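You operate a simulated robot arm through the tools that you are given. There is no shell and no other tool. Be economical: measure what you need, move in short steps, check, and stop when the job is done.

You run a simulated robot arm. Do the job below in one go: nothing can be reset, and whatever is moved stays where it is left.

## Task
Staple the card of the valve kit bag once and put the bag in the purple bin.
Fine: the stapler tray ends drawn out; the other bag stays.

It is judged by the outcome, as a careful person would: the job done as asked, and still so three seconds after it is handed in. It fails if anything else is knocked over, pushed out of place, dropped, spilled or broken.

## Robot
A 7-joint arm with a two-finger gripper on a trunk, on a base that drives. Base frame: it is fixed to the floor where the robot stands at the start and does not move with it; the origin is under the middle of the robot, x ahead of it, y to its left, z up; the surface under the hand at the start is at about z = 780. Readings come in mm, degrees, newtons and seconds.
With the tool pointing down near the work surface it reaches from about 380 to 800 mm from the robot's upright axis, wherever it stands. Its first joint turns from -143.0 to 143.0 degrees. Places, roughly: inside of the purple bin [600, -400, 800]; stapler lever [500, 100, 1000]; stapler tray [400, 100, 800]; stapler tray's plate [400, 100, 800]. Payload 2.45 kg.
The TCP is the grasp point between the finger pads, 26 mm short of the fingertips. In the tool frame z runs along the fingers and y along their closing line. The gripper opens to 96 mm. The gripper's body begins 69 mm behind the TCP.
Orientation is that of the tool frame in the base frame, as a unit quaternion [x, y, z, w]. With the fingers straight down and closing along the base's y, the tool's x points along the base's -x, its y along +y and its z along -z.

## Interface
- The arm moves only by the tool play_rows. Its argument "moves" is a list of rows, each a list of 7 numbers: the shift along the tool's x, y, z in mm, then the turn, a rotation vector about the tool's x, y, z in degrees, then the opening, from 0 (shut) to 1 (fully open). In form: [[x, y, z, ax, ay, az, hand], ...]. A call has 1 to 10 rows; each row is the pose to reach, as a shift and turn from the pose commanded when the call began, along the tool's axes at that moment. Rows are played at 5 a second. More than 50 mm and 8.6 degrees between two rows, or a gripper value outside its range, and nothing of the call is played. Where a pose cannot be reached the arm comes as near as it can. A force on the tool above 90 N (or 10 N above the force at the start of the call, whichever is more), or a blocked arm, ends the call early, and 0.2 s more pass. Each finger halts on what it meets, pressing with about 43 N; the grip force reading is that of the motor and also rises with nothing between the fingers. The clock runs only during rows and for 0.2 s after the last one: add rows that repeat a pose to give the fingers time. The reply holds the time, the measured pose of the TCP, the force on the tool along the base axes, the opening and the grip force, in the units named above and with some noise, with the torque about the TCP (base axes, N m) and any sound that the robot's microphone picked up.
- Cameras (640 x 400 px; columns grow to the right, rows downward): "scene" is now at [26.9, 144.6, 1565.3]; the picture's right is [-0.46, -0.89, 0.00], its down [-0.57, 0.29, -0.77] and it looks along [0.68, -0.35, -0.64] (base axes); focal length 256 px, centre (320, 200). "wrist" rides on the gripper at [82, 3, -98] in the tool frame; the picture's right is [-0.04, 1.00, 0.00], its down [-0.73, -0.03, -0.68] and it looks along [-0.68, -0.03, 0.73] (tool axes); focal length 256 px, centre (320, 200). There is no depth. A picture from a camera that has moved, and an enlarged one, comes with that camera's place and axes in the base frame and with its lens.
- capture(camera): a new picture of that camera. The clock stands still meanwhile.
- lift_body(by): slides the trunk up (or, below 0, down) by that many mm; the arm and the scene camera ride with it, the base frame stays. It gives what a move gives, with no picture.
- base_move(legs): drives the robot by 1 to 6 legs, each [ahead, turn to the left] in mm and degrees, along the robot's own axes; the way and the turn of a leg run together, so that a leg with both is an arc; at most 1500 mm and 180 degrees a leg. The arm and the cameras ride along, it lands a little off, and it stops where it bumps. It gives what a move gives.
- turn_head(pan, tilt): turns the head with the scene camera to pan (to the left, within 155 degrees either way) and tilt (down, from -29 to 69), counted from straight ahead of the robot. It gives what a move gives.
- enlarge(camera, box): a new picture of the part [left, top, right, bottom] of that camera's present view, enlarged. The clock stands still meanwhile.
- sign_off(): hands the job in; it is judged then, once.

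Work in short steps. Places have to be worked out from the pictures, the camera data and where the tool is seen: move nearer, look again, correct. Check each grasp and each placing, and mend what went wrong. You have 120 turns and 78 pictures in all, those below and enlarged ones among them. Open the gripper and draw the arm clear of the work before you hand the job in, unless the task says otherwise; then end with one line.

The tools are called as a command line: name --pt "numbers of a row" for each row, then --argument value for the rest, lists and objects as JSON in quotes. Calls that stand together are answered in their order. play_rows: Moves the arm, as the interface text tells. Its arguments: {"type":"object","properties":{"moves":{"type":"array","items":{"type":"array","items":{"type":"number"}}}},"required":["moves"]} The other tools are called the same way: lift_body (by) slides the trunk up or down; base_move (legs) drives the base; turn_head (pan, tilt) turns the head that bears the scene camera; capture (camera) takes a picture; enlarge (camera, box) takes an enlarged picture of a part of a camera's view; sign_off () hands the job in.

At the start:

```text
time: 0.0
tcp_pos: [454.8, -195.5, 1303.1]
tool_rot: [0.0, 1.0, 0.0, 0.0]
contact_force: [0.1, -0.5, 0.5]
moment: [0.02, -0.03, 0.0]
grip_width: 95.8
grip_force: 0.1
trunk travel left (down, up): [-604.0, 36.0]
robot x, y, heading: [3.4, -1.1, -0.1]
head pan, tilt: [-27.2, 39.7]
```

scene: 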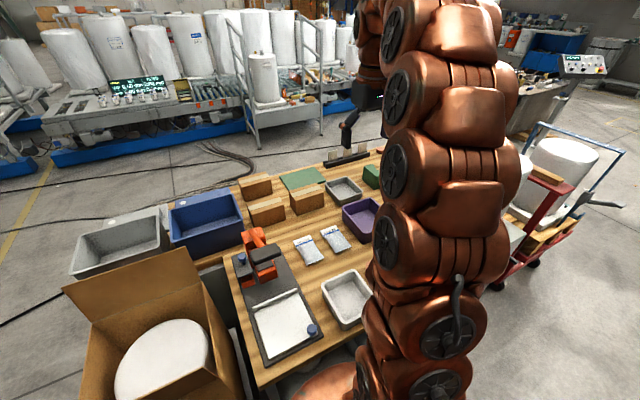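
wrist: 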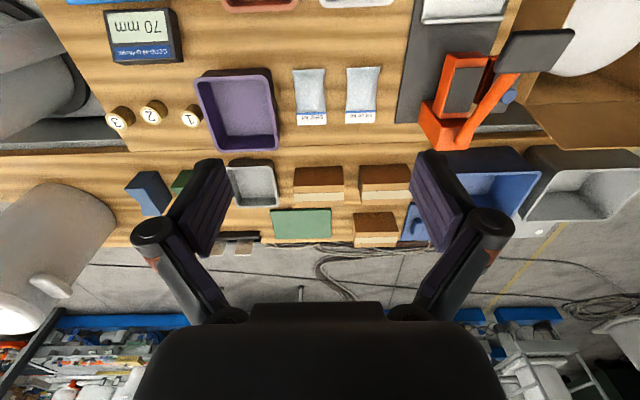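

The scene shows two bags near the stapler with its drawn-out tray. I'll enlarge the views of the bags and the stapler.

enlarge --camera "wrist" --box '[270, 50, 400, 131]'

enlarge --camera "scene" --box '[220, 210, 380, 370]'

enlarge --camera "wrist" --box '[380, 0, 600, 150]'

```text
4.92 times, centred on (335, 90) of wrist
camera zoom: at [373.2, -193.5, 1400.0], right [0.04, 1.0, 0.0], down [0.73, -0.03, 0.68], along [0.68, -0.03, -0.73], focal length 1260 px, centre (246, 739)
```

zoom: 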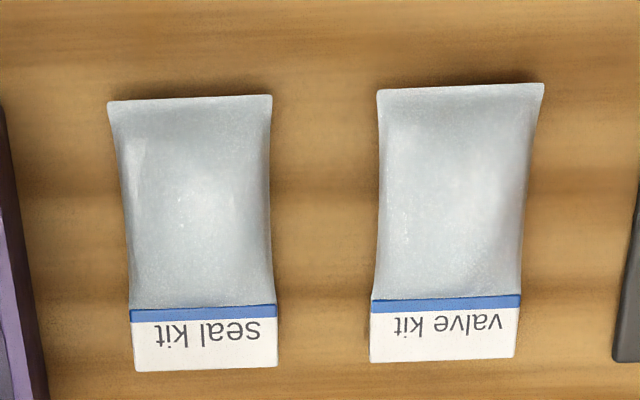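

```text
2.50 times, centred on (300, 290) of scene
camera zoom: at [26.9, 144.6, 1565.3], right [-0.46, -0.89, 0.0], down [-0.57, 0.29, -0.77], along [0.68, -0.35, -0.64], focal length 639 px, centre (370, -25)
```

zoom: 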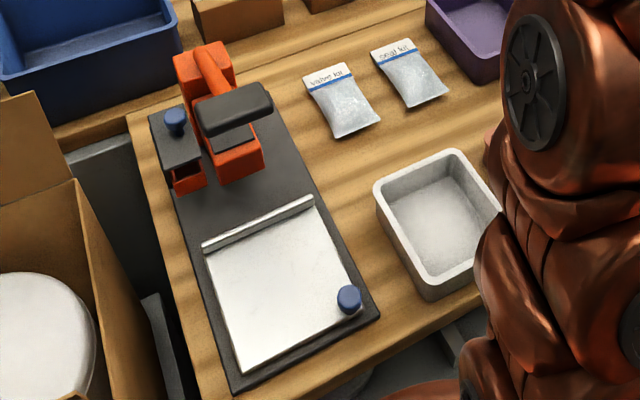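

```text
2.67 times, centred on (490, 75) of wrist
camera zoom: at [373.2, -193.5, 1400.0], right [0.04, 1.0, 0.0], down [0.73, -0.03, 0.68], along [0.68, -0.03, -0.73], focal length 683 px, centre (-133, 533)
```

zoom: 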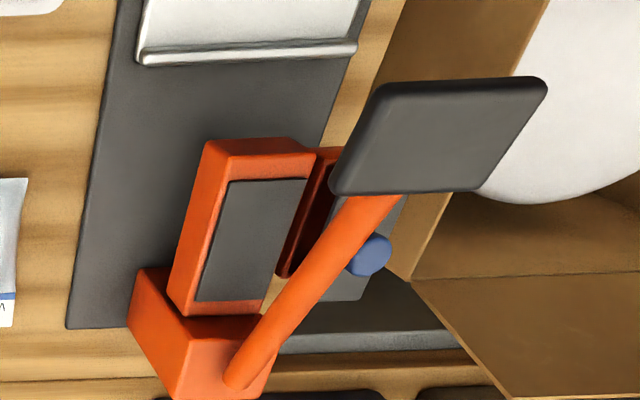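

Valve kit is the bag nearer the stapler, around x 553–675, y −104, with its card facing away. I'll lower the hand toward it for a closer look at the bag and the stapler head.

play_rows --pt "5 27 30 0 0 0 1" --pt "10 54 60 0 0 0 1" --pt "15 81 90 0 0 0 1" --pt "20 108 120 0 0 0 1" --pt "25 135 150 0 0 0 1"

capture --camera "wrist"

capture --camera "scene"

```text
time: 1.2
tcp_pos: [428.3, -60.9, 1155.8]
tool_rot: [0.0, 1.0, 0.0, 0.0]
contact_force: [-0.6, 0.5, 0.0]
moment: [0.04, -0.02, -0.01]
grip_width: 96.0
grip_force: 0.0
trunk travel left (down, up): [-604.0, 36.0]
robot x, y, heading: [0.2, -0.8, -0.0]
head pan, tilt: [-27.2, 39.7]
```

```text
72 pictures are left
camera wrist: at [347.4, -58.3, 1251.4], right [0.04, 1.0, 0.0], down [0.73, -0.03, 0.68], along [0.68, -0.03, -0.73], focal length 256 px, centre (320, 200)
```

wrist: 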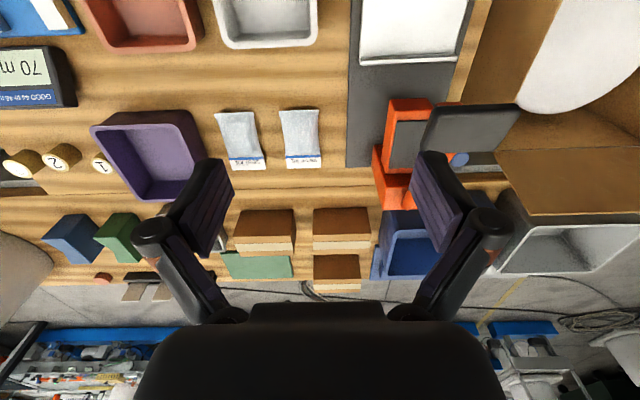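

```text
71 pictures are left
camera scene: at [26.8, 144.5, 1565.3], right [-0.46, -0.89, 0.0], down [-0.57, 0.29, -0.77], along [0.68, -0.35, -0.64], focal length 256 px, centre (320, 200)
```

scene: 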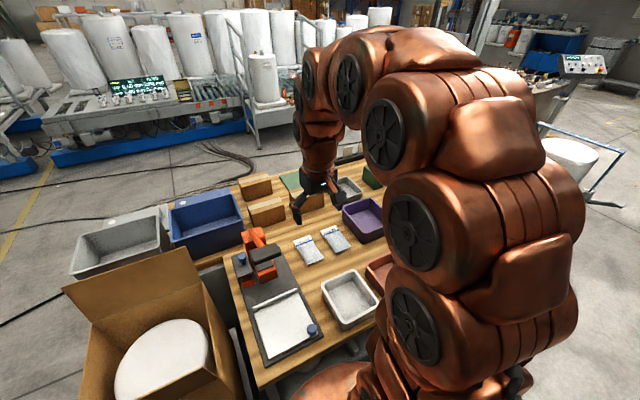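

I'll turn the head toward the stapler and zoom in to understand its mechanism.

turn_head --pan 0 --tilt 52

enlarge --camera "scene" --box '[250, 80, 450, 205]'

capture --camera "scene"

```text
time: 2.1
tcp_pos: [429.5, -62.2, 1156.4]
tool_rot: [0.0, 1.0, 0.001, 0.0]
contact_force: [1.4, -1.2, 0.0]
moment: [0.01, 0.03, 0.01]
grip_width: 96.1
grip_force: 0.1
trunk travel left (down, up): [-604.0, 36.0]
robot x, y, heading: [1.4, -2.6, -0.0]
head pan, tilt: [0.0, 52.0]
```

```text
3.20 times, centred on (350, 142) of scene
camera zoom: at [26.2, 183.6, 1547.9], right [0.0, -1.0, 0.0], down [-0.79, 0.0, -0.62], along [0.62, 0.0, -0.79], focal length 818 px, centre (224, 384)
```

zoom: 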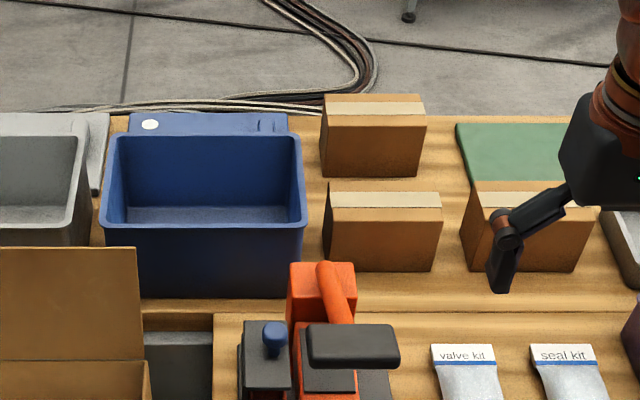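

```text
69 pictures are left
camera scene: at [26.2, 183.6, 1547.9], right [0.0, -1.0, 0.0], down [-0.79, 0.0, -0.62], along [0.62, 0.0, -0.79], focal length 256 px, centre (320, 200)
```

scene: 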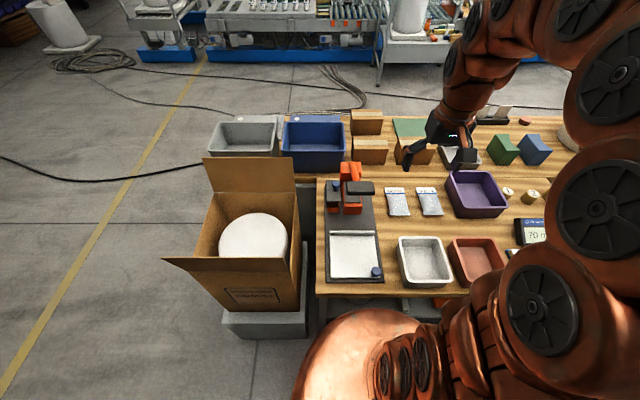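

enlarge --camera "scene" --box '[300, 155, 460, 295]'

enlarge --camera "scene" --box '[315, 155, 395, 225]'

```text
2.86 times, centred on (380, 225) of scene
camera zoom: at [26.2, 183.6, 1547.9], right [0.0, -1.0, 0.0], down [-0.79, 0.0, -0.62], along [0.62, 0.0, -0.79], focal length 731 px, centre (149, 129)
```

zoom: 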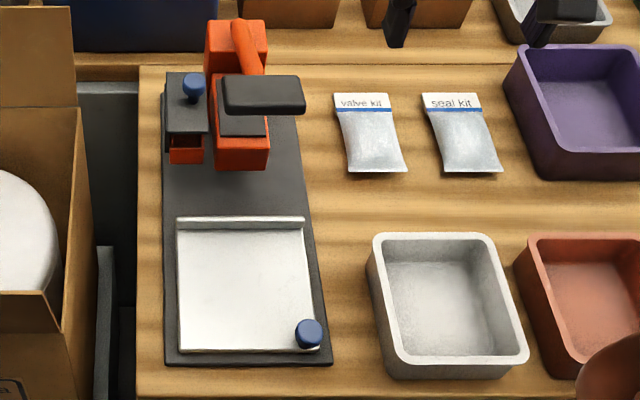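

```text
5.71 times, centred on (355, 190) of scene
camera zoom: at [26.2, 183.6, 1547.9], right [0.0, -1.0, 0.0], down [-0.79, 0.0, -0.62], along [0.62, 0.0, -0.79], focal length 1461 px, centre (120, 257)
```

zoom: 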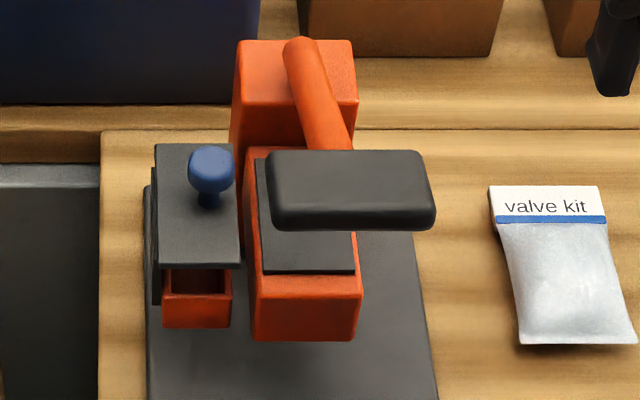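

The stapler has a side box with a sliding dark cover and blue knob beside the head. I'll look at it closer with the wrist camera from above.

play_rows --pt "10 40 0 0 0 0 1" --pt "15 80 0 0 0 0 1" --pt "20 120 0 0 0 0 1" --pt "30 160 0 0 0 0 1"

capture --camera "wrist"

enlarge --camera "wrist" --box '[240, 50, 400, 200]'

```text
time: 3.1
tcp_pos: [399.8, 101.0, 1154.4]
tool_rot: [0.0, 1.0, 0.0, 0.0]
contact_force: [0.6, -0.8, -0.2]
moment: [0.04, 0.02, 0.01]
grip_width: 95.9
grip_force: 0.0
trunk travel left (down, up): [-604.0, 36.0]
robot x, y, heading: [-2.8, -3.1, 0.0]
head pan, tilt: [0.0, 52.0]
```

```text
66 pictures are left
camera wrist: at [317.7, 102.1, 1250.8], right [0.04, 1.0, 0.0], down [0.73, -0.03, 0.68], along [0.68, -0.03, -0.73], focal length 256 px, centre (320, 200)
```

wrist: 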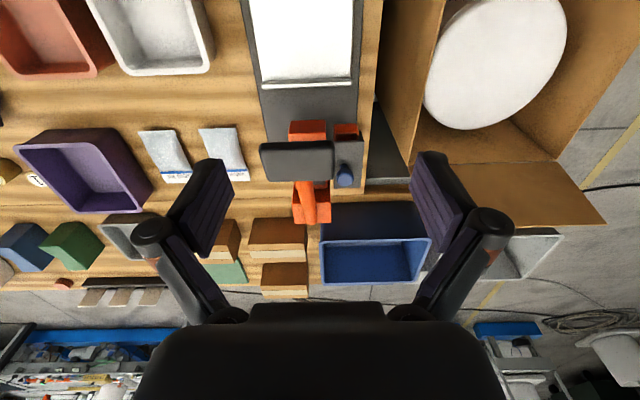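

```text
2.67 times, centred on (320, 125) of wrist
camera zoom: at [317.7, 102.1, 1250.8], right [0.04, 1.0, 0.0], down [0.73, -0.03, 0.68], along [0.68, -0.03, -0.73], focal length 683 px, centre (320, 400)
```

zoom: 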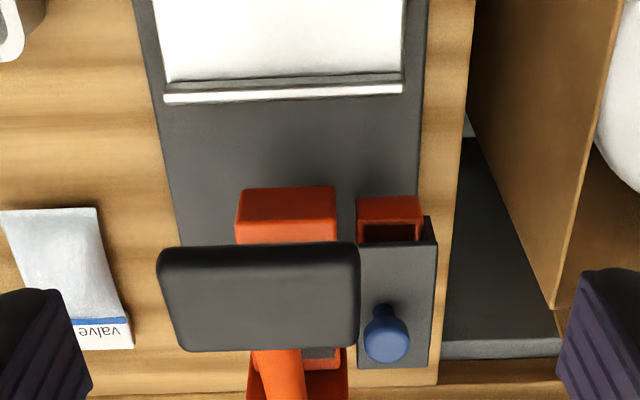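

Cover's open end shows a dark hollow; I'll zoom hard there to see whether staples are inside.

enlarge --camera "wrist" --box '[320, 115, 368, 145]'

enlarge --camera "scene" --box '[325, 170, 373, 200]'

```text
13.33 times, centred on (344, 130) of wrist
camera zoom: at [317.7, 102.1, 1250.8], right [0.04, 1.0, 0.0], down [0.73, -0.03, 0.68], along [0.68, -0.03, -0.73], focal length 3413 px, centre (0, 1133)
```

zoom: 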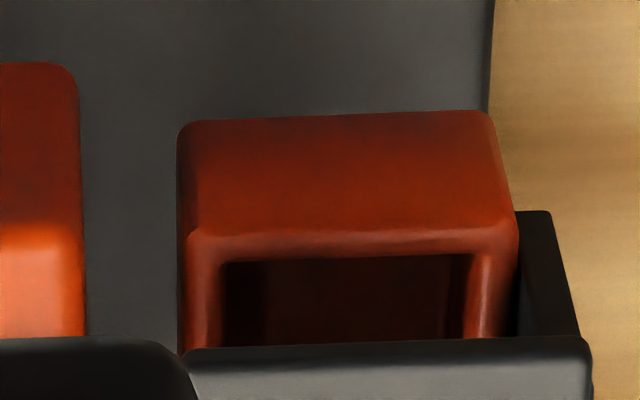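

```text
13.33 times, centred on (349, 185) of scene
camera zoom: at [26.4, 183.4, 1547.9], right [0.0, -1.0, 0.0], down [-0.79, 0.0, -0.62], along [0.62, 0.0, -0.79], focal length 3410 px, centre (-67, 400)
```

zoom: 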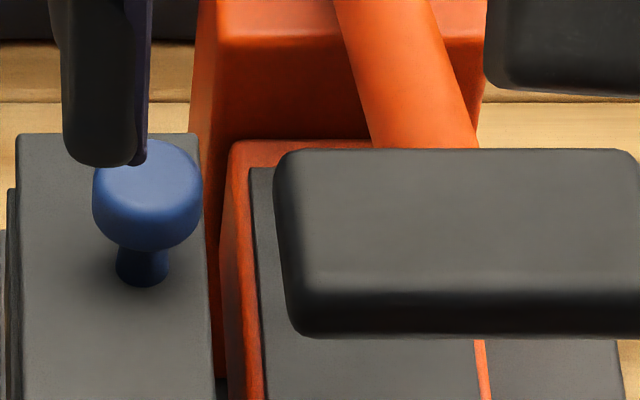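

I can't see staples through the slit; I'll staple and verify on the card. First back up 100 mm so the plate's near knob comes within reach.

base_move --legs '[[-100, 0]]'

```text
time: 4.3
tcp_pos: [299.1, 99.6, 1154.6]
tool_rot: [0.001, 1.0, 0.0, 0.0]
contact_force: [0.2, -0.4, -1.1]
moment: [0.0, -0.01, -0.01]
grip_width: 96.0
grip_force: 0.0
trunk travel left (down, up): [-604.0, 36.0]
robot x, y, heading: [-98.7, 2.8, -0.1]
head pan, tilt: [0.0, 52.0]
```

Now traverse to above the valve kit bag at height.

play_rows --pt "-37 -26 0 0 0 0 1" --pt "-75 -51 0 0 0 0 1" --pt "-113 -77 0 0 0 0 1" --pt "-150 -102 0 0 0 0 1" --pt "-188 -128 0 0 0 0 1" --pt "-226 -153 0 0 0 0 1" --pt "-263 -178 20 0 0 0 1" --pt "-290 -190 60 0 0 0 1" --pt "-301 -204 105 0 0 0 1" --pt "-301 -204 150 0 0 0 1"

capture --camera "wrist"

```text
time: 6.5
tcp_pos: [599.7, -105.2, 1006.4]
tool_rot: [0.0, 1.0, -0.001, 0.001]
contact_force: [-0.6, -0.5, 0.0]
moment: [-0.01, -0.01, -0.01]
grip_width: 95.7
grip_force: 0.0
trunk travel left (down, up): [-604.0, 36.0]
robot x, y, heading: [-101.4, -0.6, -0.1]
head pan, tilt: [0.0, 52.0]
```

```text
62 pictures are left
camera wrist: at [518.0, -103.3, 1102.8], right [0.04, 1.0, 0.0], down [0.73, -0.03, 0.68], along [0.68, -0.03, -0.73], focal length 256 px, centre (320, 200)
```

wrist: 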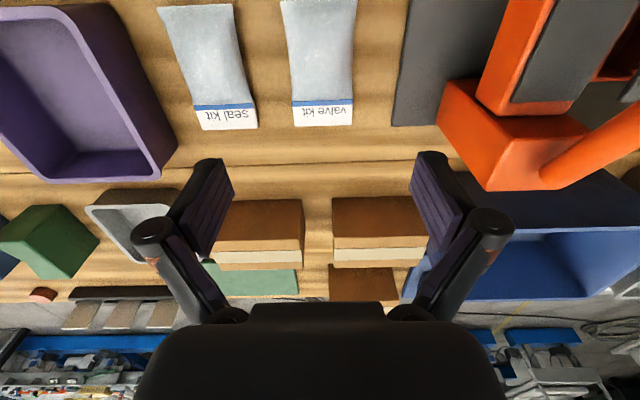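

Bag centre is at about y −107, spanning x 551–681. I descend partway centred at x 602 and check finger clearance.

play_rows --pt "-1 -1 45 0 0 0 1" --pt "-2 -2 90 0 0 0 1" --pt "-2 -2 135 0 0 0 1"

capture --camera "wrist"

enlarge --camera "scene" --box '[350, 130, 470, 205]'

```text
time: 7.3
tcp_pos: [600.0, -109.2, 871.0]
tool_rot: [0.0, 1.0, 0.0, -0.001]
contact_force: [-0.5, 0.8, 0.2]
moment: [0.01, 0.0, -0.01]
grip_width: 95.9
grip_force: 0.1
trunk travel left (down, up): [-604.0, 36.0]
robot x, y, heading: [-96.3, -4.4, 0.0]
head pan, tilt: [0.0, 52.0]
```

```text
61 pictures are left
camera wrist: at [519.5, -105.2, 967.5], right [0.04, 1.0, 0.0], down [0.73, -0.03, 0.68], along [0.68, -0.03, -0.73], focal length 256 px, centre (320, 200)
```

wrist: 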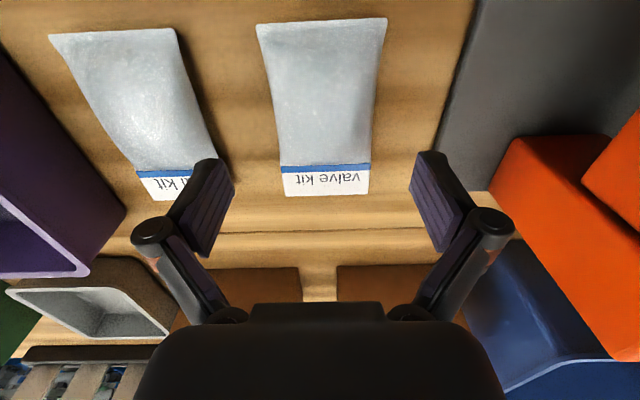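

```text
5.33 times, centred on (410, 168) of scene
camera zoom: at [-73.5, 183.7, 1547.9], right [0.0, -1.0, 0.0], down [-0.79, 0.0, -0.62], along [0.62, 0.0, -0.79], focal length 1364 px, centre (-160, 373)
```

zoom: 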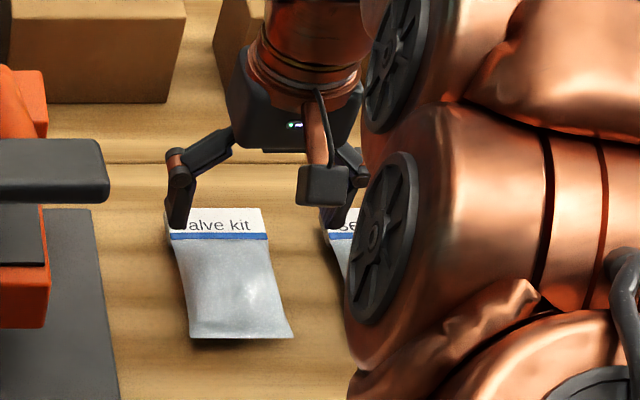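

Bag body is ~72 mm wide, centred y ≈ −105.5; clearance to the other bag is ~30 mm. I shift +2.5 mm in y, descend to just above the table and close.

play_rows --pt "0 2.5 30 0 0 0 1" --pt "0 2.5 60 0 0 0 1" --pt "0 2.5 60 0 0 0 1"

capture --camera "wrist"

```text
time: 8.1
tcp_pos: [601.4, -104.2, 810.1]
tool_rot: [-0.001, 1.0, 0.0, 0.0]
contact_force: [0.3, 0.0, 0.4]
moment: [-0.04, 0.01, 0.01]
grip_width: 96.0
grip_force: 0.1
trunk travel left (down, up): [-604.0, 36.0]
robot x, y, heading: [-99.8, -1.9, -0.3]
head pan, tilt: [0.0, 52.0]
```

```text
59 pictures are left
camera wrist: at [518.9, -101.8, 906.4], right [0.04, 1.0, 0.0], down [0.73, -0.03, 0.68], along [0.68, -0.03, -0.73], focal length 256 px, centre (320, 200)
```

wrist: 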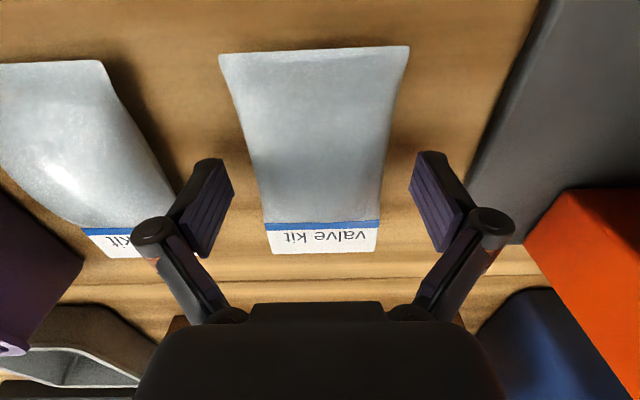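

Bag lies between the fingers well short of the card. Close the gripper.

play_rows --pt "0 0 0 0 0 0 0.6" --pt "0 0 0 0 0 0 0.6" --pt "0 0 0 0 0 0 0.6" --pt "0 0 0 0 0 0 0.6"

capture --camera "wrist"

```text
time: 9.1
tcp_pos: [600.3, -104.6, 810.9]
tool_rot: [0.0, 1.0, -0.001, 0.0]
contact_force: [-0.7, -0.8, 2.2]
moment: [0.07, 0.05, 0.0]
grip_width: 69.2
grip_force: 42.8
trunk travel left (down, up): [-604.0, 36.0]
robot x, y, heading: [-98.4, -0.8, -0.1]
head pan, tilt: [0.0, 52.0]
```

```text
58 pictures are left
camera wrist: at [518.7, -101.9, 906.6], right [0.04, 1.0, 0.0], down [0.73, -0.03, 0.68], along [0.68, -0.03, -0.73], focal length 256 px, centre (320, 200)
```

wrist: 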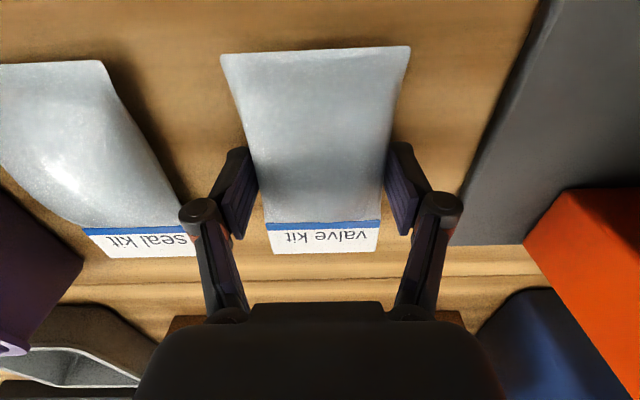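

Grip is solid at 69 mm. Lift slowly and check.

play_rows --pt "0 0 -20 0 0 0 0.55" --pt "0 0 -55 0 0 0 0.55" --pt "0 0 -90 0 0 0 0.55"

capture --camera "wrist"

```text
time: 9.9
tcp_pos: [603.4, -104.4, 899.8]
tool_rot: [0.0, 1.0, 0.0, -0.001]
contact_force: [0.1, 0.8, -1.1]
moment: [0.07, 0.03, 0.0]
grip_width: 69.1
grip_force: 43.4
trunk travel left (down, up): [-604.0, 36.0]
robot x, y, heading: [-97.9, 2.0, -0.2]
head pan, tilt: [0.0, 52.0]
```

```text
57 pictures are left
camera wrist: at [521.4, -101.9, 995.0], right [0.04, 1.0, 0.0], down [0.73, -0.03, 0.68], along [0.68, -0.03, -0.74], focal length 256 px, centre (320, 200)
```

wrist: 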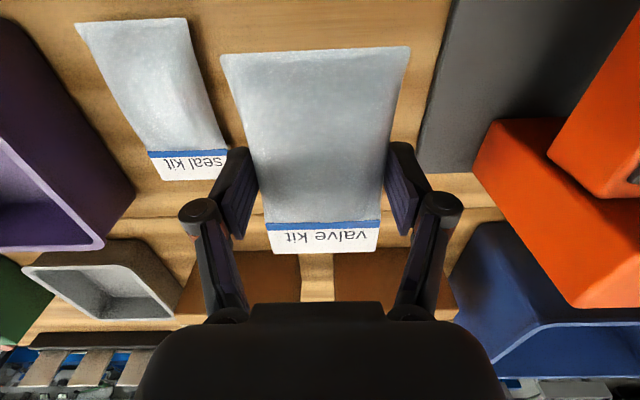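

Bag is held rigidly level. Move it back in x first, then sideways above the plate, keeping clear of the lever.

play_rows --pt "45 0 -10 0 0 0 0.55" --pt "90 0 -10 0 0 0 0.55" --pt "135 0 -10 0 0 0 0.55" --pt "180 0 -10 0 0 0 0.55" --pt "226 0 -10 0 0 0 0.55" --pt "235 45 -10 0 0 0 0.55" --pt "235 90 -10 0 0 0 0.55" --pt "235 135 -10 0 0 0 0.55" --pt "235 178 -10 0 0 0 0.55"

capture --camera "wrist"

capture --camera "scene"

```text
time: 11.9
tcp_pos: [367.2, 73.9, 909.8]
tool_rot: [0.0, 1.0, 0.0, -0.001]
contact_force: [-0.1, -0.4, -1.0]
moment: [0.06, 0.01, -0.02]
grip_width: 69.1
grip_force: 43.2
trunk travel left (down, up): [-604.0, 36.0]
robot x, y, heading: [-98.0, 1.0, -0.1]
head pan, tilt: [0.0, 52.0]
```

```text
56 pictures are left
camera wrist: at [286.1, 75.2, 1006.1], right [0.04, 1.0, 0.0], down [0.73, -0.03, 0.68], along [0.68, -0.03, -0.74], focal length 256 px, centre (320, 200)
```

wrist: 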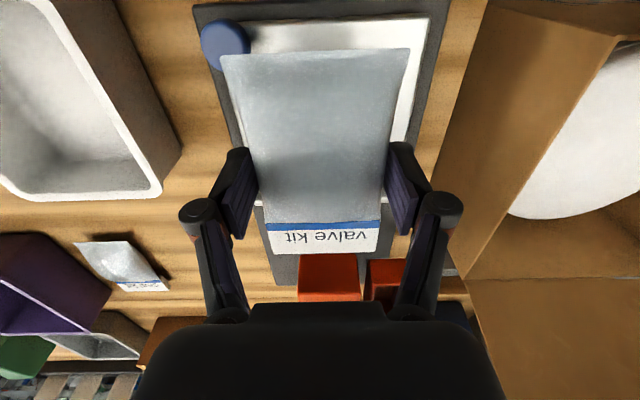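

```text
55 pictures are left
camera scene: at [-73.2, 183.3, 1548.0], right [0.0, -1.0, 0.0], down [-0.79, 0.0, -0.62], along [0.62, 0.0, -0.79], focal length 256 px, centre (320, 200)
```

scene: 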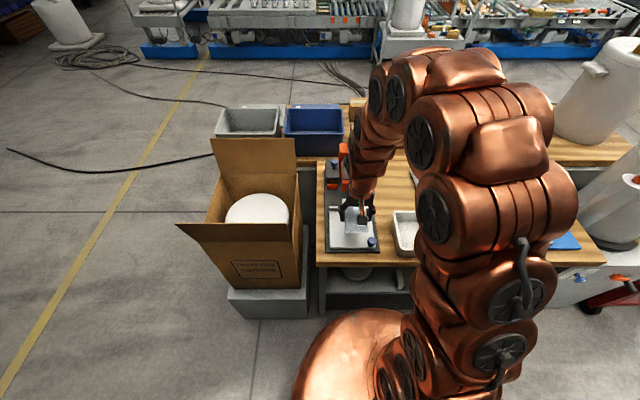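

Plate and knob are beneath; the bag's right edge clears the knob by ~8 mm. Descend to just above the plate.

play_rows --pt "0 2 25 0 0 0 0.55" --pt "0 2 50 0 0 0 0.55"

capture --camera "wrist"

enlarge --camera "scene" --box '[310, 170, 410, 260]'

```text
time: 12.5
tcp_pos: [367.3, 74.7, 858.6]
tool_rot: [0.0, 1.0, 0.0, 0.0]
contact_force: [0.2, 0.1, 0.1]
moment: [-0.02, -0.02, -0.01]
grip_width: 69.3
grip_force: 43.2
trunk travel left (down, up): [-604.0, 36.0]
robot x, y, heading: [-97.4, 0.3, -0.1]
head pan, tilt: [0.0, 52.0]
```

```text
54 pictures are left
camera wrist: at [285.9, 77.4, 955.7], right [0.04, 1.0, 0.0], down [0.73, -0.03, 0.68], along [0.68, -0.03, -0.73], focal length 256 px, centre (320, 200)
```

wrist: 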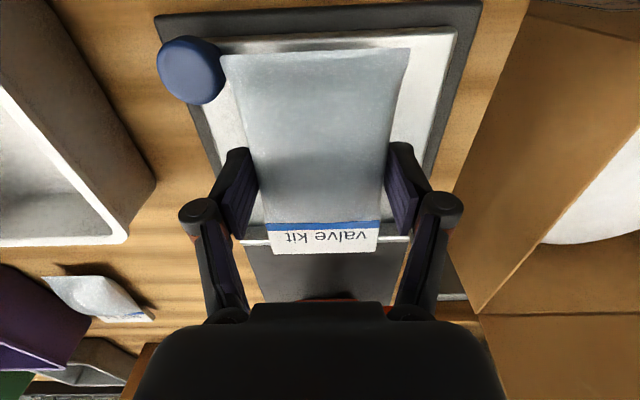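

```text
4.44 times, centred on (360, 215) of scene
camera zoom: at [-73.6, 183.7, 1547.9], right [0.0, -1.0, 0.0], down [-0.79, 0.0, -0.62], along [0.62, 0.0, -0.79], focal length 1136 px, centre (142, 133)
```

zoom: 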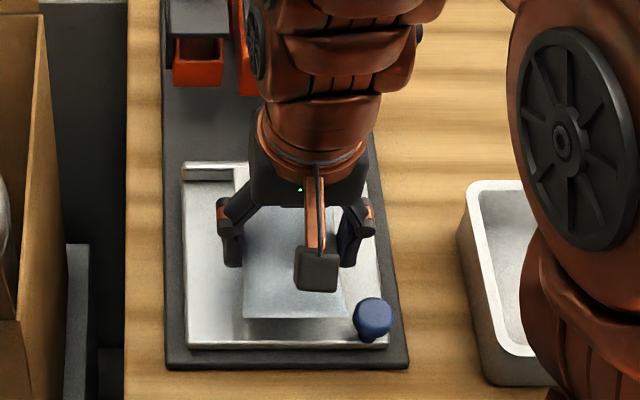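

Fence near face is at about x 464 and the card edge ~78 mm ahead of the TCP, so I move forward 17 mm and lower gently in small steps.

play_rows --pt "-17 0 0 0 0 0 0.55" --pt "-17 0 12 0 0 0 0.55" --pt "-17 0 22 0 0 0 0.55" --pt "-17 0 27 0 0 0 0.55"

capture --camera "wrist"

enlarge --camera "scene" --box '[310, 170, 410, 260]'

```text
time: 13.5
tcp_pos: [384.4, 76.2, 832.4]
tool_rot: [-0.001, 1.0, 0.0, 0.0]
contact_force: [-0.7, 0.5, 2.8]
moment: [0.07, -0.05, -0.03]
grip_width: 69.1
grip_force: 42.6
trunk travel left (down, up): [-604.0, 36.0]
robot x, y, heading: [-100.4, 3.7, 0.1]
head pan, tilt: [0.0, 52.0]
```

```text
52 pictures are left
camera wrist: at [303.3, 78.1, 928.8], right [0.04, 1.0, 0.0], down [0.73, -0.03, 0.68], along [0.68, -0.03, -0.73], focal length 256 px, centre (320, 200)
```

wrist: 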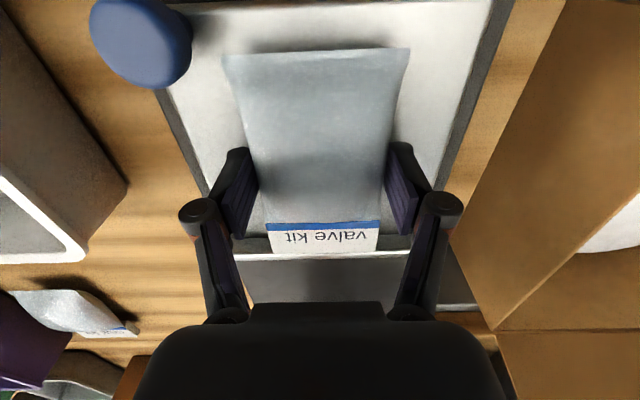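

```text
4.44 times, centred on (360, 215) of scene
camera zoom: at [-73.5, 183.7, 1548.0], right [0.0, -1.0, 0.0], down [-0.79, 0.0, -0.62], along [0.62, 0.0, -0.79], focal length 1136 px, centre (142, 133)
```

zoom: 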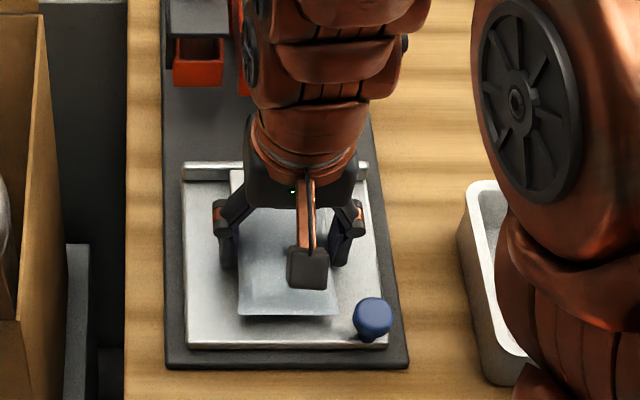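

Zoom on the card/fence contact.

enlarge --camera "wrist" --box '[210, 195, 450, 305]'

```text
2.67 times, centred on (330, 250) of wrist
camera zoom: at [303.3, 78.1, 928.8], right [0.04, 1.0, 0.0], down [0.73, -0.03, 0.68], along [0.68, -0.03, -0.73], focal length 683 px, centre (293, 67)
```

zoom: 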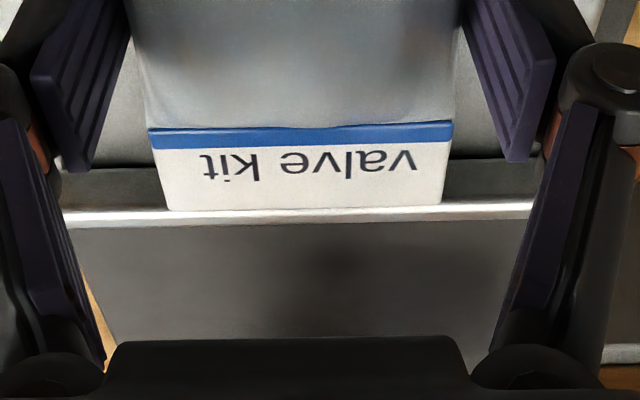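

Card edge sits flush at the fence and the bag touches the plate (force rose). Lower 1 mm, release, and check.

play_rows --pt "0 0 1 0 0 0 0.55" --pt "0 0 1 0 0 0 0.75" --pt "0 0 1 0 0 0 0.95" --pt "0 0 1 0 0 0 0.95" --pt "0 0 1 0 0 0 0.95"

enlarge --camera "wrist" --box '[180, 20, 480, 305]'

```text
time: 14.7
tcp_pos: [384.2, 75.6, 831.3]
tool_rot: [0.0, 1.0, 0.0, 0.0]
contact_force: [0.7, 0.3, 0.4]
moment: [0.01, 0.03, 0.0]
grip_width: 91.1
grip_force: 0.1
trunk travel left (down, up): [-604.0, 36.0]
robot x, y, heading: [-97.5, -6.1, 0.0]
head pan, tilt: [0.0, 52.0]
```

```text
1.40 times, centred on (330, 162) of wrist
camera zoom: at [303.0, 78.1, 927.8], right [0.04, 1.0, 0.0], down [0.73, -0.03, 0.68], along [0.68, -0.03, -0.73], focal length 359 px, centre (306, 253)
```

zoom: 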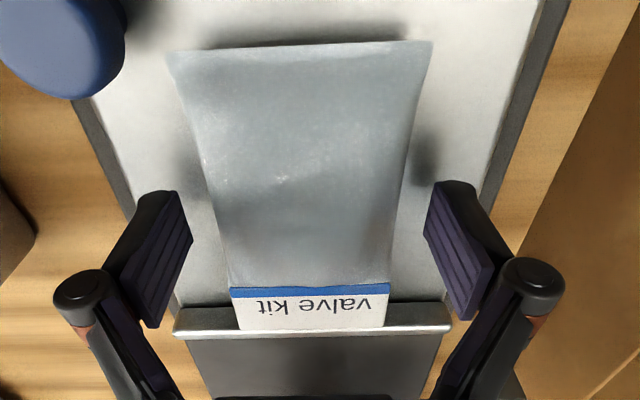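

Released. Raise the hand straight up and back off, then view the bag on the plate.

play_rows --pt "0 0 -45 0 0 0 1" --pt "0 0 -90 0 0 0 1" --pt "0 -45 -110 0 0 0 1" --pt "0 -90 -110 0 0 0 1" --pt "0 -135 -110 0 0 0 1" --pt "0 -180 -110 0 0 0 1"

turn_head --pan -12 --tilt 50

capture --camera "scene"

```text
time: 16.1
tcp_pos: [385.4, -104.7, 940.9]
tool_rot: [0.0, 1.0, 0.0, 0.0]
contact_force: [0.1, 0.7, 0.1]
moment: [-0.09, 0.02, 0.01]
grip_width: 95.9
grip_force: 0.0
trunk travel left (down, up): [-604.0, 36.0]
robot x, y, heading: [-98.0, -4.6, -0.1]
head pan, tilt: [0.0, 52.0]
```

```text
time: 16.8
tcp_pos: [384.5, -104.2, 940.1]
tool_rot: [-0.001, 1.0, 0.0, 0.0]
contact_force: [-0.3, -0.3, 0.8]
moment: [0.0, 0.0, -0.01]
grip_width: 96.0
grip_force: 0.0
trunk travel left (down, up): [-604.0, 36.0]
robot x, y, heading: [-100.9, -0.0, 0.2]
head pan, tilt: [-12.0, 50.0]
```

```text
48 pictures are left
camera scene: at [-73.1, 167.7, 1550.6], right [-0.21, -0.98, 0.0], down [-0.75, 0.16, -0.64], along [0.63, -0.13, -0.77], focal length 256 px, centre (320, 200)
```

scene: 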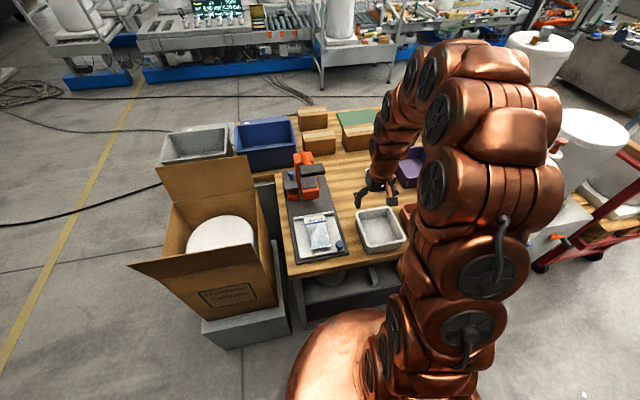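

enlarge --camera "scene" --box '[275, 145, 365, 265]'

enlarge --camera "scene" --box '[290, 200, 350, 240]'

```text
3.33 times, centred on (320, 205) of scene
camera zoom: at [-73.1, 167.7, 1550.6], right [-0.21, -0.98, 0.0], down [-0.75, 0.16, -0.64], along [0.63, -0.13, -0.77], focal length 852 px, centre (320, 183)
```

zoom: 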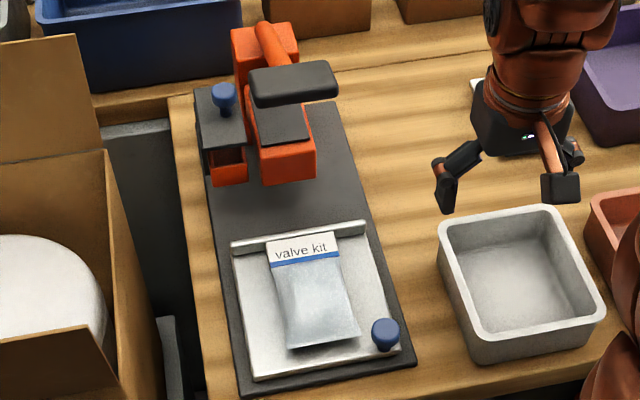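

```text
10.00 times, centred on (320, 220) of scene
camera zoom: at [-73.1, 167.7, 1550.6], right [-0.21, -0.98, 0.0], down [-0.75, 0.16, -0.64], along [0.63, -0.13, -0.77], focal length 2557 px, centre (320, 0)
```

zoom: 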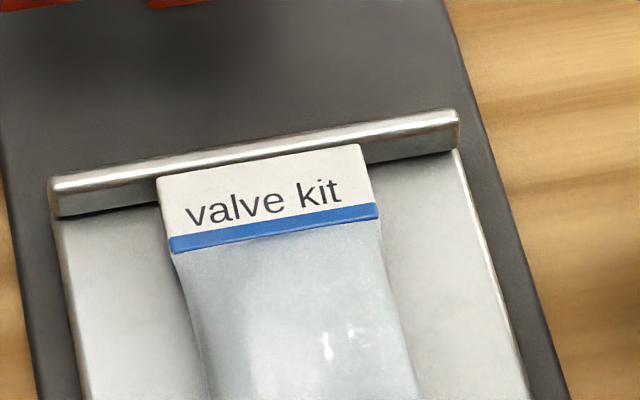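

Card is square against the fence and centred. I'll push the tray in from behind its knob (≈318, 24, top ≈837); back up 40 mm more for reach first.

base_move --legs '[[-40, 0]]'

play_rows --pt "20 40 0 0 0 0 0.6" --pt "40 80 0 0 0 0 0.3" --pt "62 124 0 0 0 0 0" --pt "62 124 0 0 0 0 0" --pt "62 124 30 0 0 0 0"

capture --camera "wrist"

enlarge --camera "scene" --box '[265, 145, 365, 265]'

```text
time: 17.7
tcp_pos: [345.4, -103.7, 941.1]
tool_rot: [0.0, 1.0, 0.0, 0.0]
contact_force: [-0.6, -0.1, -0.5]
moment: [-0.05, 0.0, -0.03]
grip_width: 96.0
grip_force: 0.1
trunk travel left (down, up): [-604.0, 36.0]
robot x, y, heading: [-139.9, 0.7, -0.0]
head pan, tilt: [-12.0, 50.0]
```

```text
time: 18.9
tcp_pos: [283.4, 20.1, 907.2]
tool_rot: [0.0, 1.0, 0.0, 0.0]
contact_force: [-0.2, -0.8, 0.1]
moment: [-0.01, 0.0, -0.01]
grip_width: 0.0
grip_force: 8.8
trunk travel left (down, up): [-604.0, 36.0]
robot x, y, heading: [-141.4, 0.5, 0.0]
head pan, tilt: [-12.0, 50.0]
```

```text
45 pictures are left
camera wrist: at [202.3, 23.4, 1004.1], right [0.04, 1.0, 0.0], down [0.73, -0.03, 0.68], along [0.68, -0.03, -0.73], focal length 256 px, centre (320, 200)
```

wrist: 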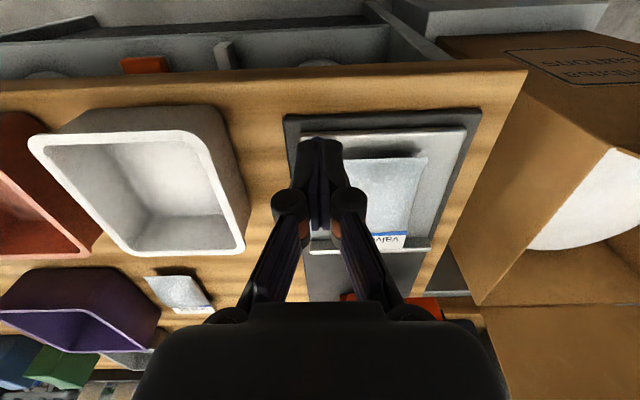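

```text
3.33 times, centred on (315, 205) of scene
camera zoom: at [-113.6, 167.8, 1550.5], right [-0.21, -0.98, 0.0], down [-0.75, 0.16, -0.64], along [0.63, -0.13, -0.77], focal length 852 px, centre (337, 183)
```

zoom: 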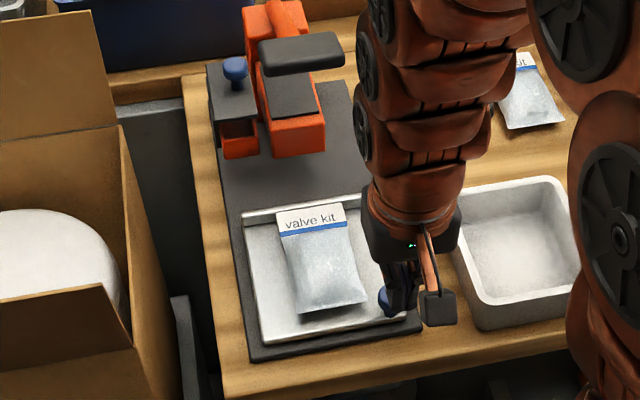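

Descend behind the knob in two steps.

play_rows --pt "2 0 35 0 0 0 0" --pt "2 0 66 0 0 0 0"

capture --camera "wrist"

enlarge --camera "scene" --box '[335, 200, 415, 250]'

```text
time: 19.5
tcp_pos: [284.1, 21.6, 842.1]
tool_rot: [0.0, 1.0, 0.0, 0.001]
contact_force: [-1.1, 0.4, -0.2]
moment: [-0.03, 0.0, 0.01]
grip_width: 0.1
grip_force: 28.8
trunk travel left (down, up): [-604.0, 36.0]
robot x, y, heading: [-140.3, -1.4, -0.0]
head pan, tilt: [-12.0, 50.0]
```

```text
43 pictures are left
camera wrist: at [201.1, 23.2, 939.2], right [0.04, 1.0, 0.0], down [0.73, -0.03, 0.68], along [0.68, -0.03, -0.73], focal length 256 px, centre (320, 200)
```

wrist: 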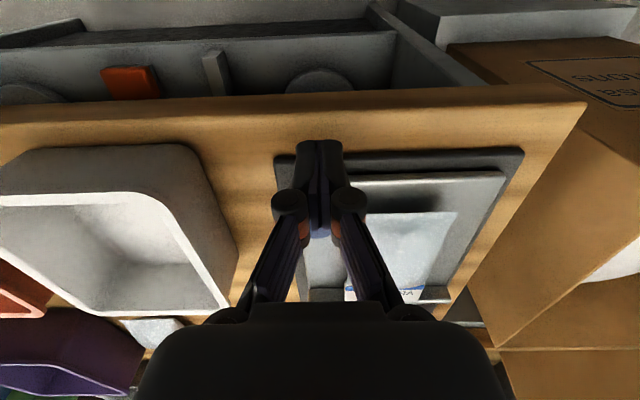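

```text
8.00 times, centred on (375, 225) of scene
camera zoom: at [-113.6, 167.7, 1550.6], right [-0.21, -0.98, 0.0], down [-0.75, 0.16, -0.64], along [0.63, -0.13, -0.77], focal length 2046 px, centre (-120, 0)
```

zoom: 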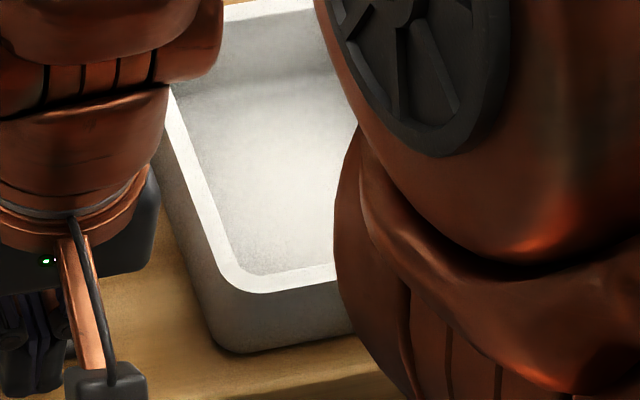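

The knob is right ahead of the fingers. Lower 3 mm and push forward gently.

play_rows --pt "0 1 4 0 0 0 0" --pt "-10 1 4 0 0 0 0" --pt "-20 1 4 0 0 0 0" --pt "-30 1 4 0 0 0 0"

enlarge --camera "scene" --box '[265, 145, 365, 265]'

```text
time: 20.5
tcp_pos: [311.2, 21.0, 838.2]
tool_rot: [0.0, 1.0, 0.0, -0.001]
contact_force: [-0.1, 0.7, -0.3]
moment: [0.03, 0.02, 0.03]
grip_width: 0.0
grip_force: 28.5
trunk travel left (down, up): [-604.0, 36.0]
robot x, y, heading: [-143.8, -1.9, -0.3]
head pan, tilt: [-12.0, 50.0]
```

```text
3.33 times, centred on (315, 205) of scene
camera zoom: at [-113.4, 167.7, 1550.6], right [-0.21, -0.98, 0.0], down [-0.75, 0.16, -0.64], along [0.63, -0.13, -0.77], focal length 852 px, centre (337, 183)
```

zoom: 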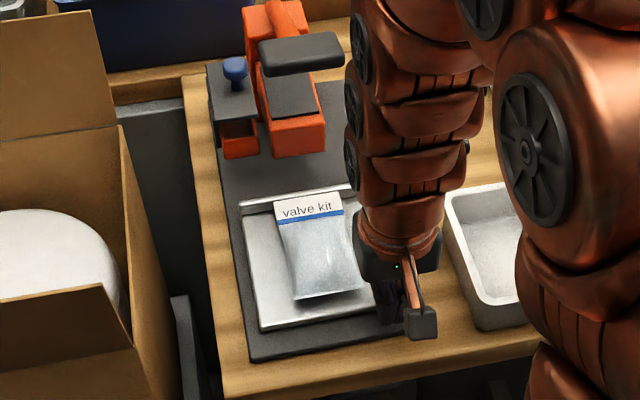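

Tray slides with the bag riding along. Push on another 40 mm.

play_rows --pt "-10 0 0 0 0 0 0" --pt "-20 0 0 0 0 0 0" --pt "-30 0 0 0 0 0 0" --pt "-40 0 0 0 0 0 0"

enlarge --camera "scene" --box '[265, 145, 365, 265]'

```text
time: 21.5
tcp_pos: [351.0, 20.9, 838.3]
tool_rot: [0.0, 1.0, 0.0, -0.002]
contact_force: [-0.6, -0.6, 0.5]
moment: [0.04, -0.02, -0.02]
grip_width: 0.4
grip_force: 28.4
trunk travel left (down, up): [-604.0, 36.0]
robot x, y, heading: [-145.3, 2.0, -0.0]
head pan, tilt: [-12.0, 50.0]
```

```text
3.33 times, centred on (315, 205) of scene
camera zoom: at [-113.4, 167.7, 1550.6], right [-0.21, -0.98, 0.0], down [-0.75, 0.16, -0.64], along [0.63, -0.13, -0.77], focal length 852 px, centre (337, 183)
```

zoom: 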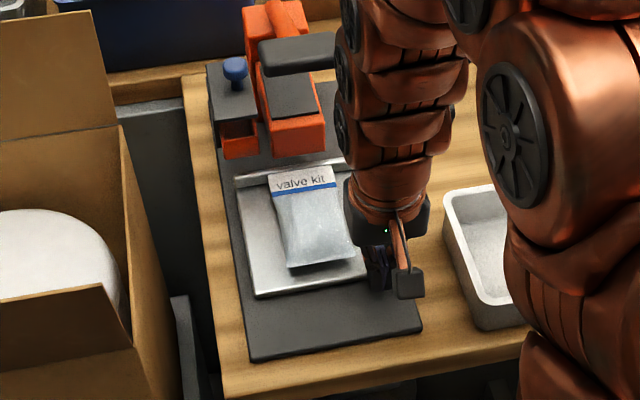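

Going fine; fence is nearing the head's front. Push 30 mm more.

play_rows --pt "-10 0 0 0 0 0 0" --pt "-20 0 0 0 0 0 0" --pt "-30 0 0 0 0 0 0"

enlarge --camera "scene" --box '[265, 145, 365, 265]'

capture --camera "wrist"

```text
time: 22.3
tcp_pos: [381.9, 21.0, 840.1]
tool_rot: [0.0, 1.0, 0.001, 0.0]
contact_force: [-0.3, -0.6, -0.8]
moment: [0.03, -0.01, -0.01]
grip_width: 0.2
grip_force: 28.3
trunk travel left (down, up): [-604.0, 36.0]
robot x, y, heading: [-140.6, -0.7, -0.1]
head pan, tilt: [-12.0, 50.0]
```

```text
3.33 times, centred on (315, 205) of scene
camera zoom: at [-113.4, 167.7, 1550.6], right [-0.21, -0.98, 0.0], down [-0.75, 0.16, -0.64], along [0.63, -0.13, -0.77], focal length 852 px, centre (337, 183)
```

zoom: 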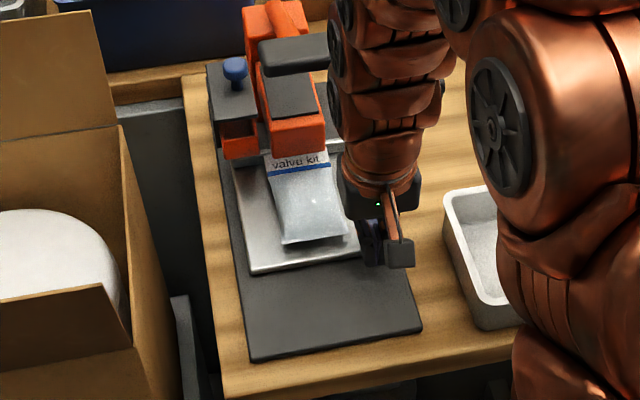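

```text
38 pictures are left
camera wrist: at [300.3, 22.8, 936.6], right [0.04, 1.0, 0.0], down [0.73, -0.03, 0.68], along [0.68, -0.03, -0.73], focal length 256 px, centre (320, 200)
```

wrist: 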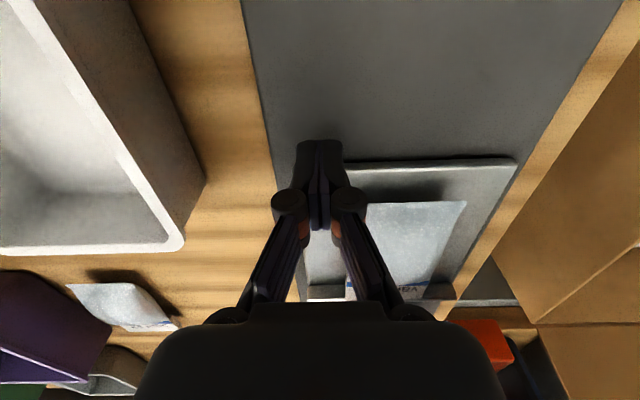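

No resistance; card is entering under the head. Push on in smaller steps.

play_rows --pt "-8 0 0 0 0 0 0" --pt "-16 0 0 0 0 0 0" --pt "-24 0 0 0 0 0 0"

enlarge --camera "scene" --box '[265, 145, 365, 265]'

```text
time: 23.1
tcp_pos: [404.9, 21.5, 839.8]
tool_rot: [-0.001, 1.0, -0.001, -0.001]
contact_force: [-0.4, -0.2, 0.2]
moment: [-0.02, -0.09, -0.04]
grip_width: 0.1
grip_force: 28.3
trunk travel left (down, up): [-604.0, 36.0]
robot x, y, heading: [-140.4, 1.2, 0.2]
head pan, tilt: [-12.0, 50.0]
```

```text
3.33 times, centred on (315, 205) of scene
camera zoom: at [-113.4, 167.7, 1550.6], right [-0.21, -0.98, 0.0], down [-0.75, 0.16, -0.64], along [0.63, -0.13, -0.77], focal length 852 px, centre (337, 183)
```

zoom: 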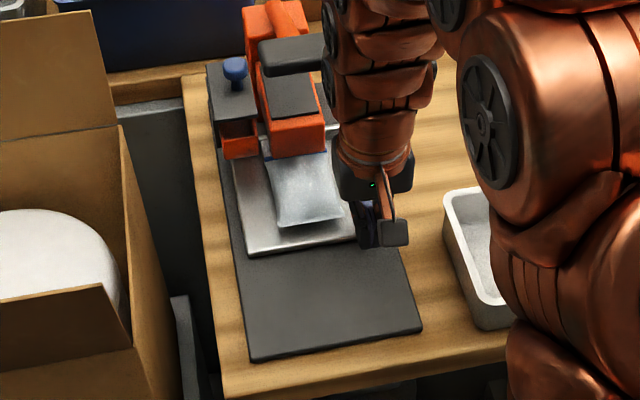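

Fence should now be near x ≈573, still no stop. Push another 12 mm carefully, watching for the end stop.

play_rows --pt "-4 0 0 0 0 0 0" --pt "-8 0 0 0 0 0 0" --pt "-12 0 0 0 0 0 0"

enlarge --camera "scene" --box '[285, 150, 365, 230]'

```text
time: 23.9
tcp_pos: [405.3, 19.8, 841.9]
tool_rot: [-0.001, 1.0, 0.0, -0.004]
contact_force: [-19.4, 2.8, -7.2]
moment: [0.03, 0.44, -0.04]
grip_width: 0.0
grip_force: 28.3
trunk travel left (down, up): [-604.0, 36.0]
robot x, y, heading: [-141.8, -1.8, 0.0]
head pan, tilt: [-12.0, 50.0]
```

```text
5.00 times, centred on (325, 190) of scene
camera zoom: at [-127.9, 167.1, 1550.9], right [-0.21, -0.98, 0.0], down [-0.74, 0.16, -0.65], along [0.64, -0.13, -0.76], focal length 1279 px, centre (295, 250)
```

zoom: 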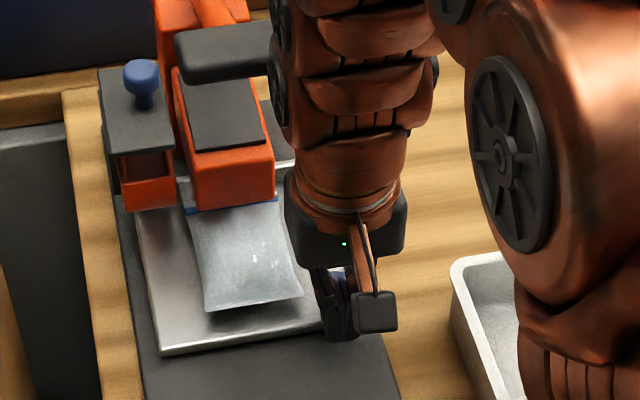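

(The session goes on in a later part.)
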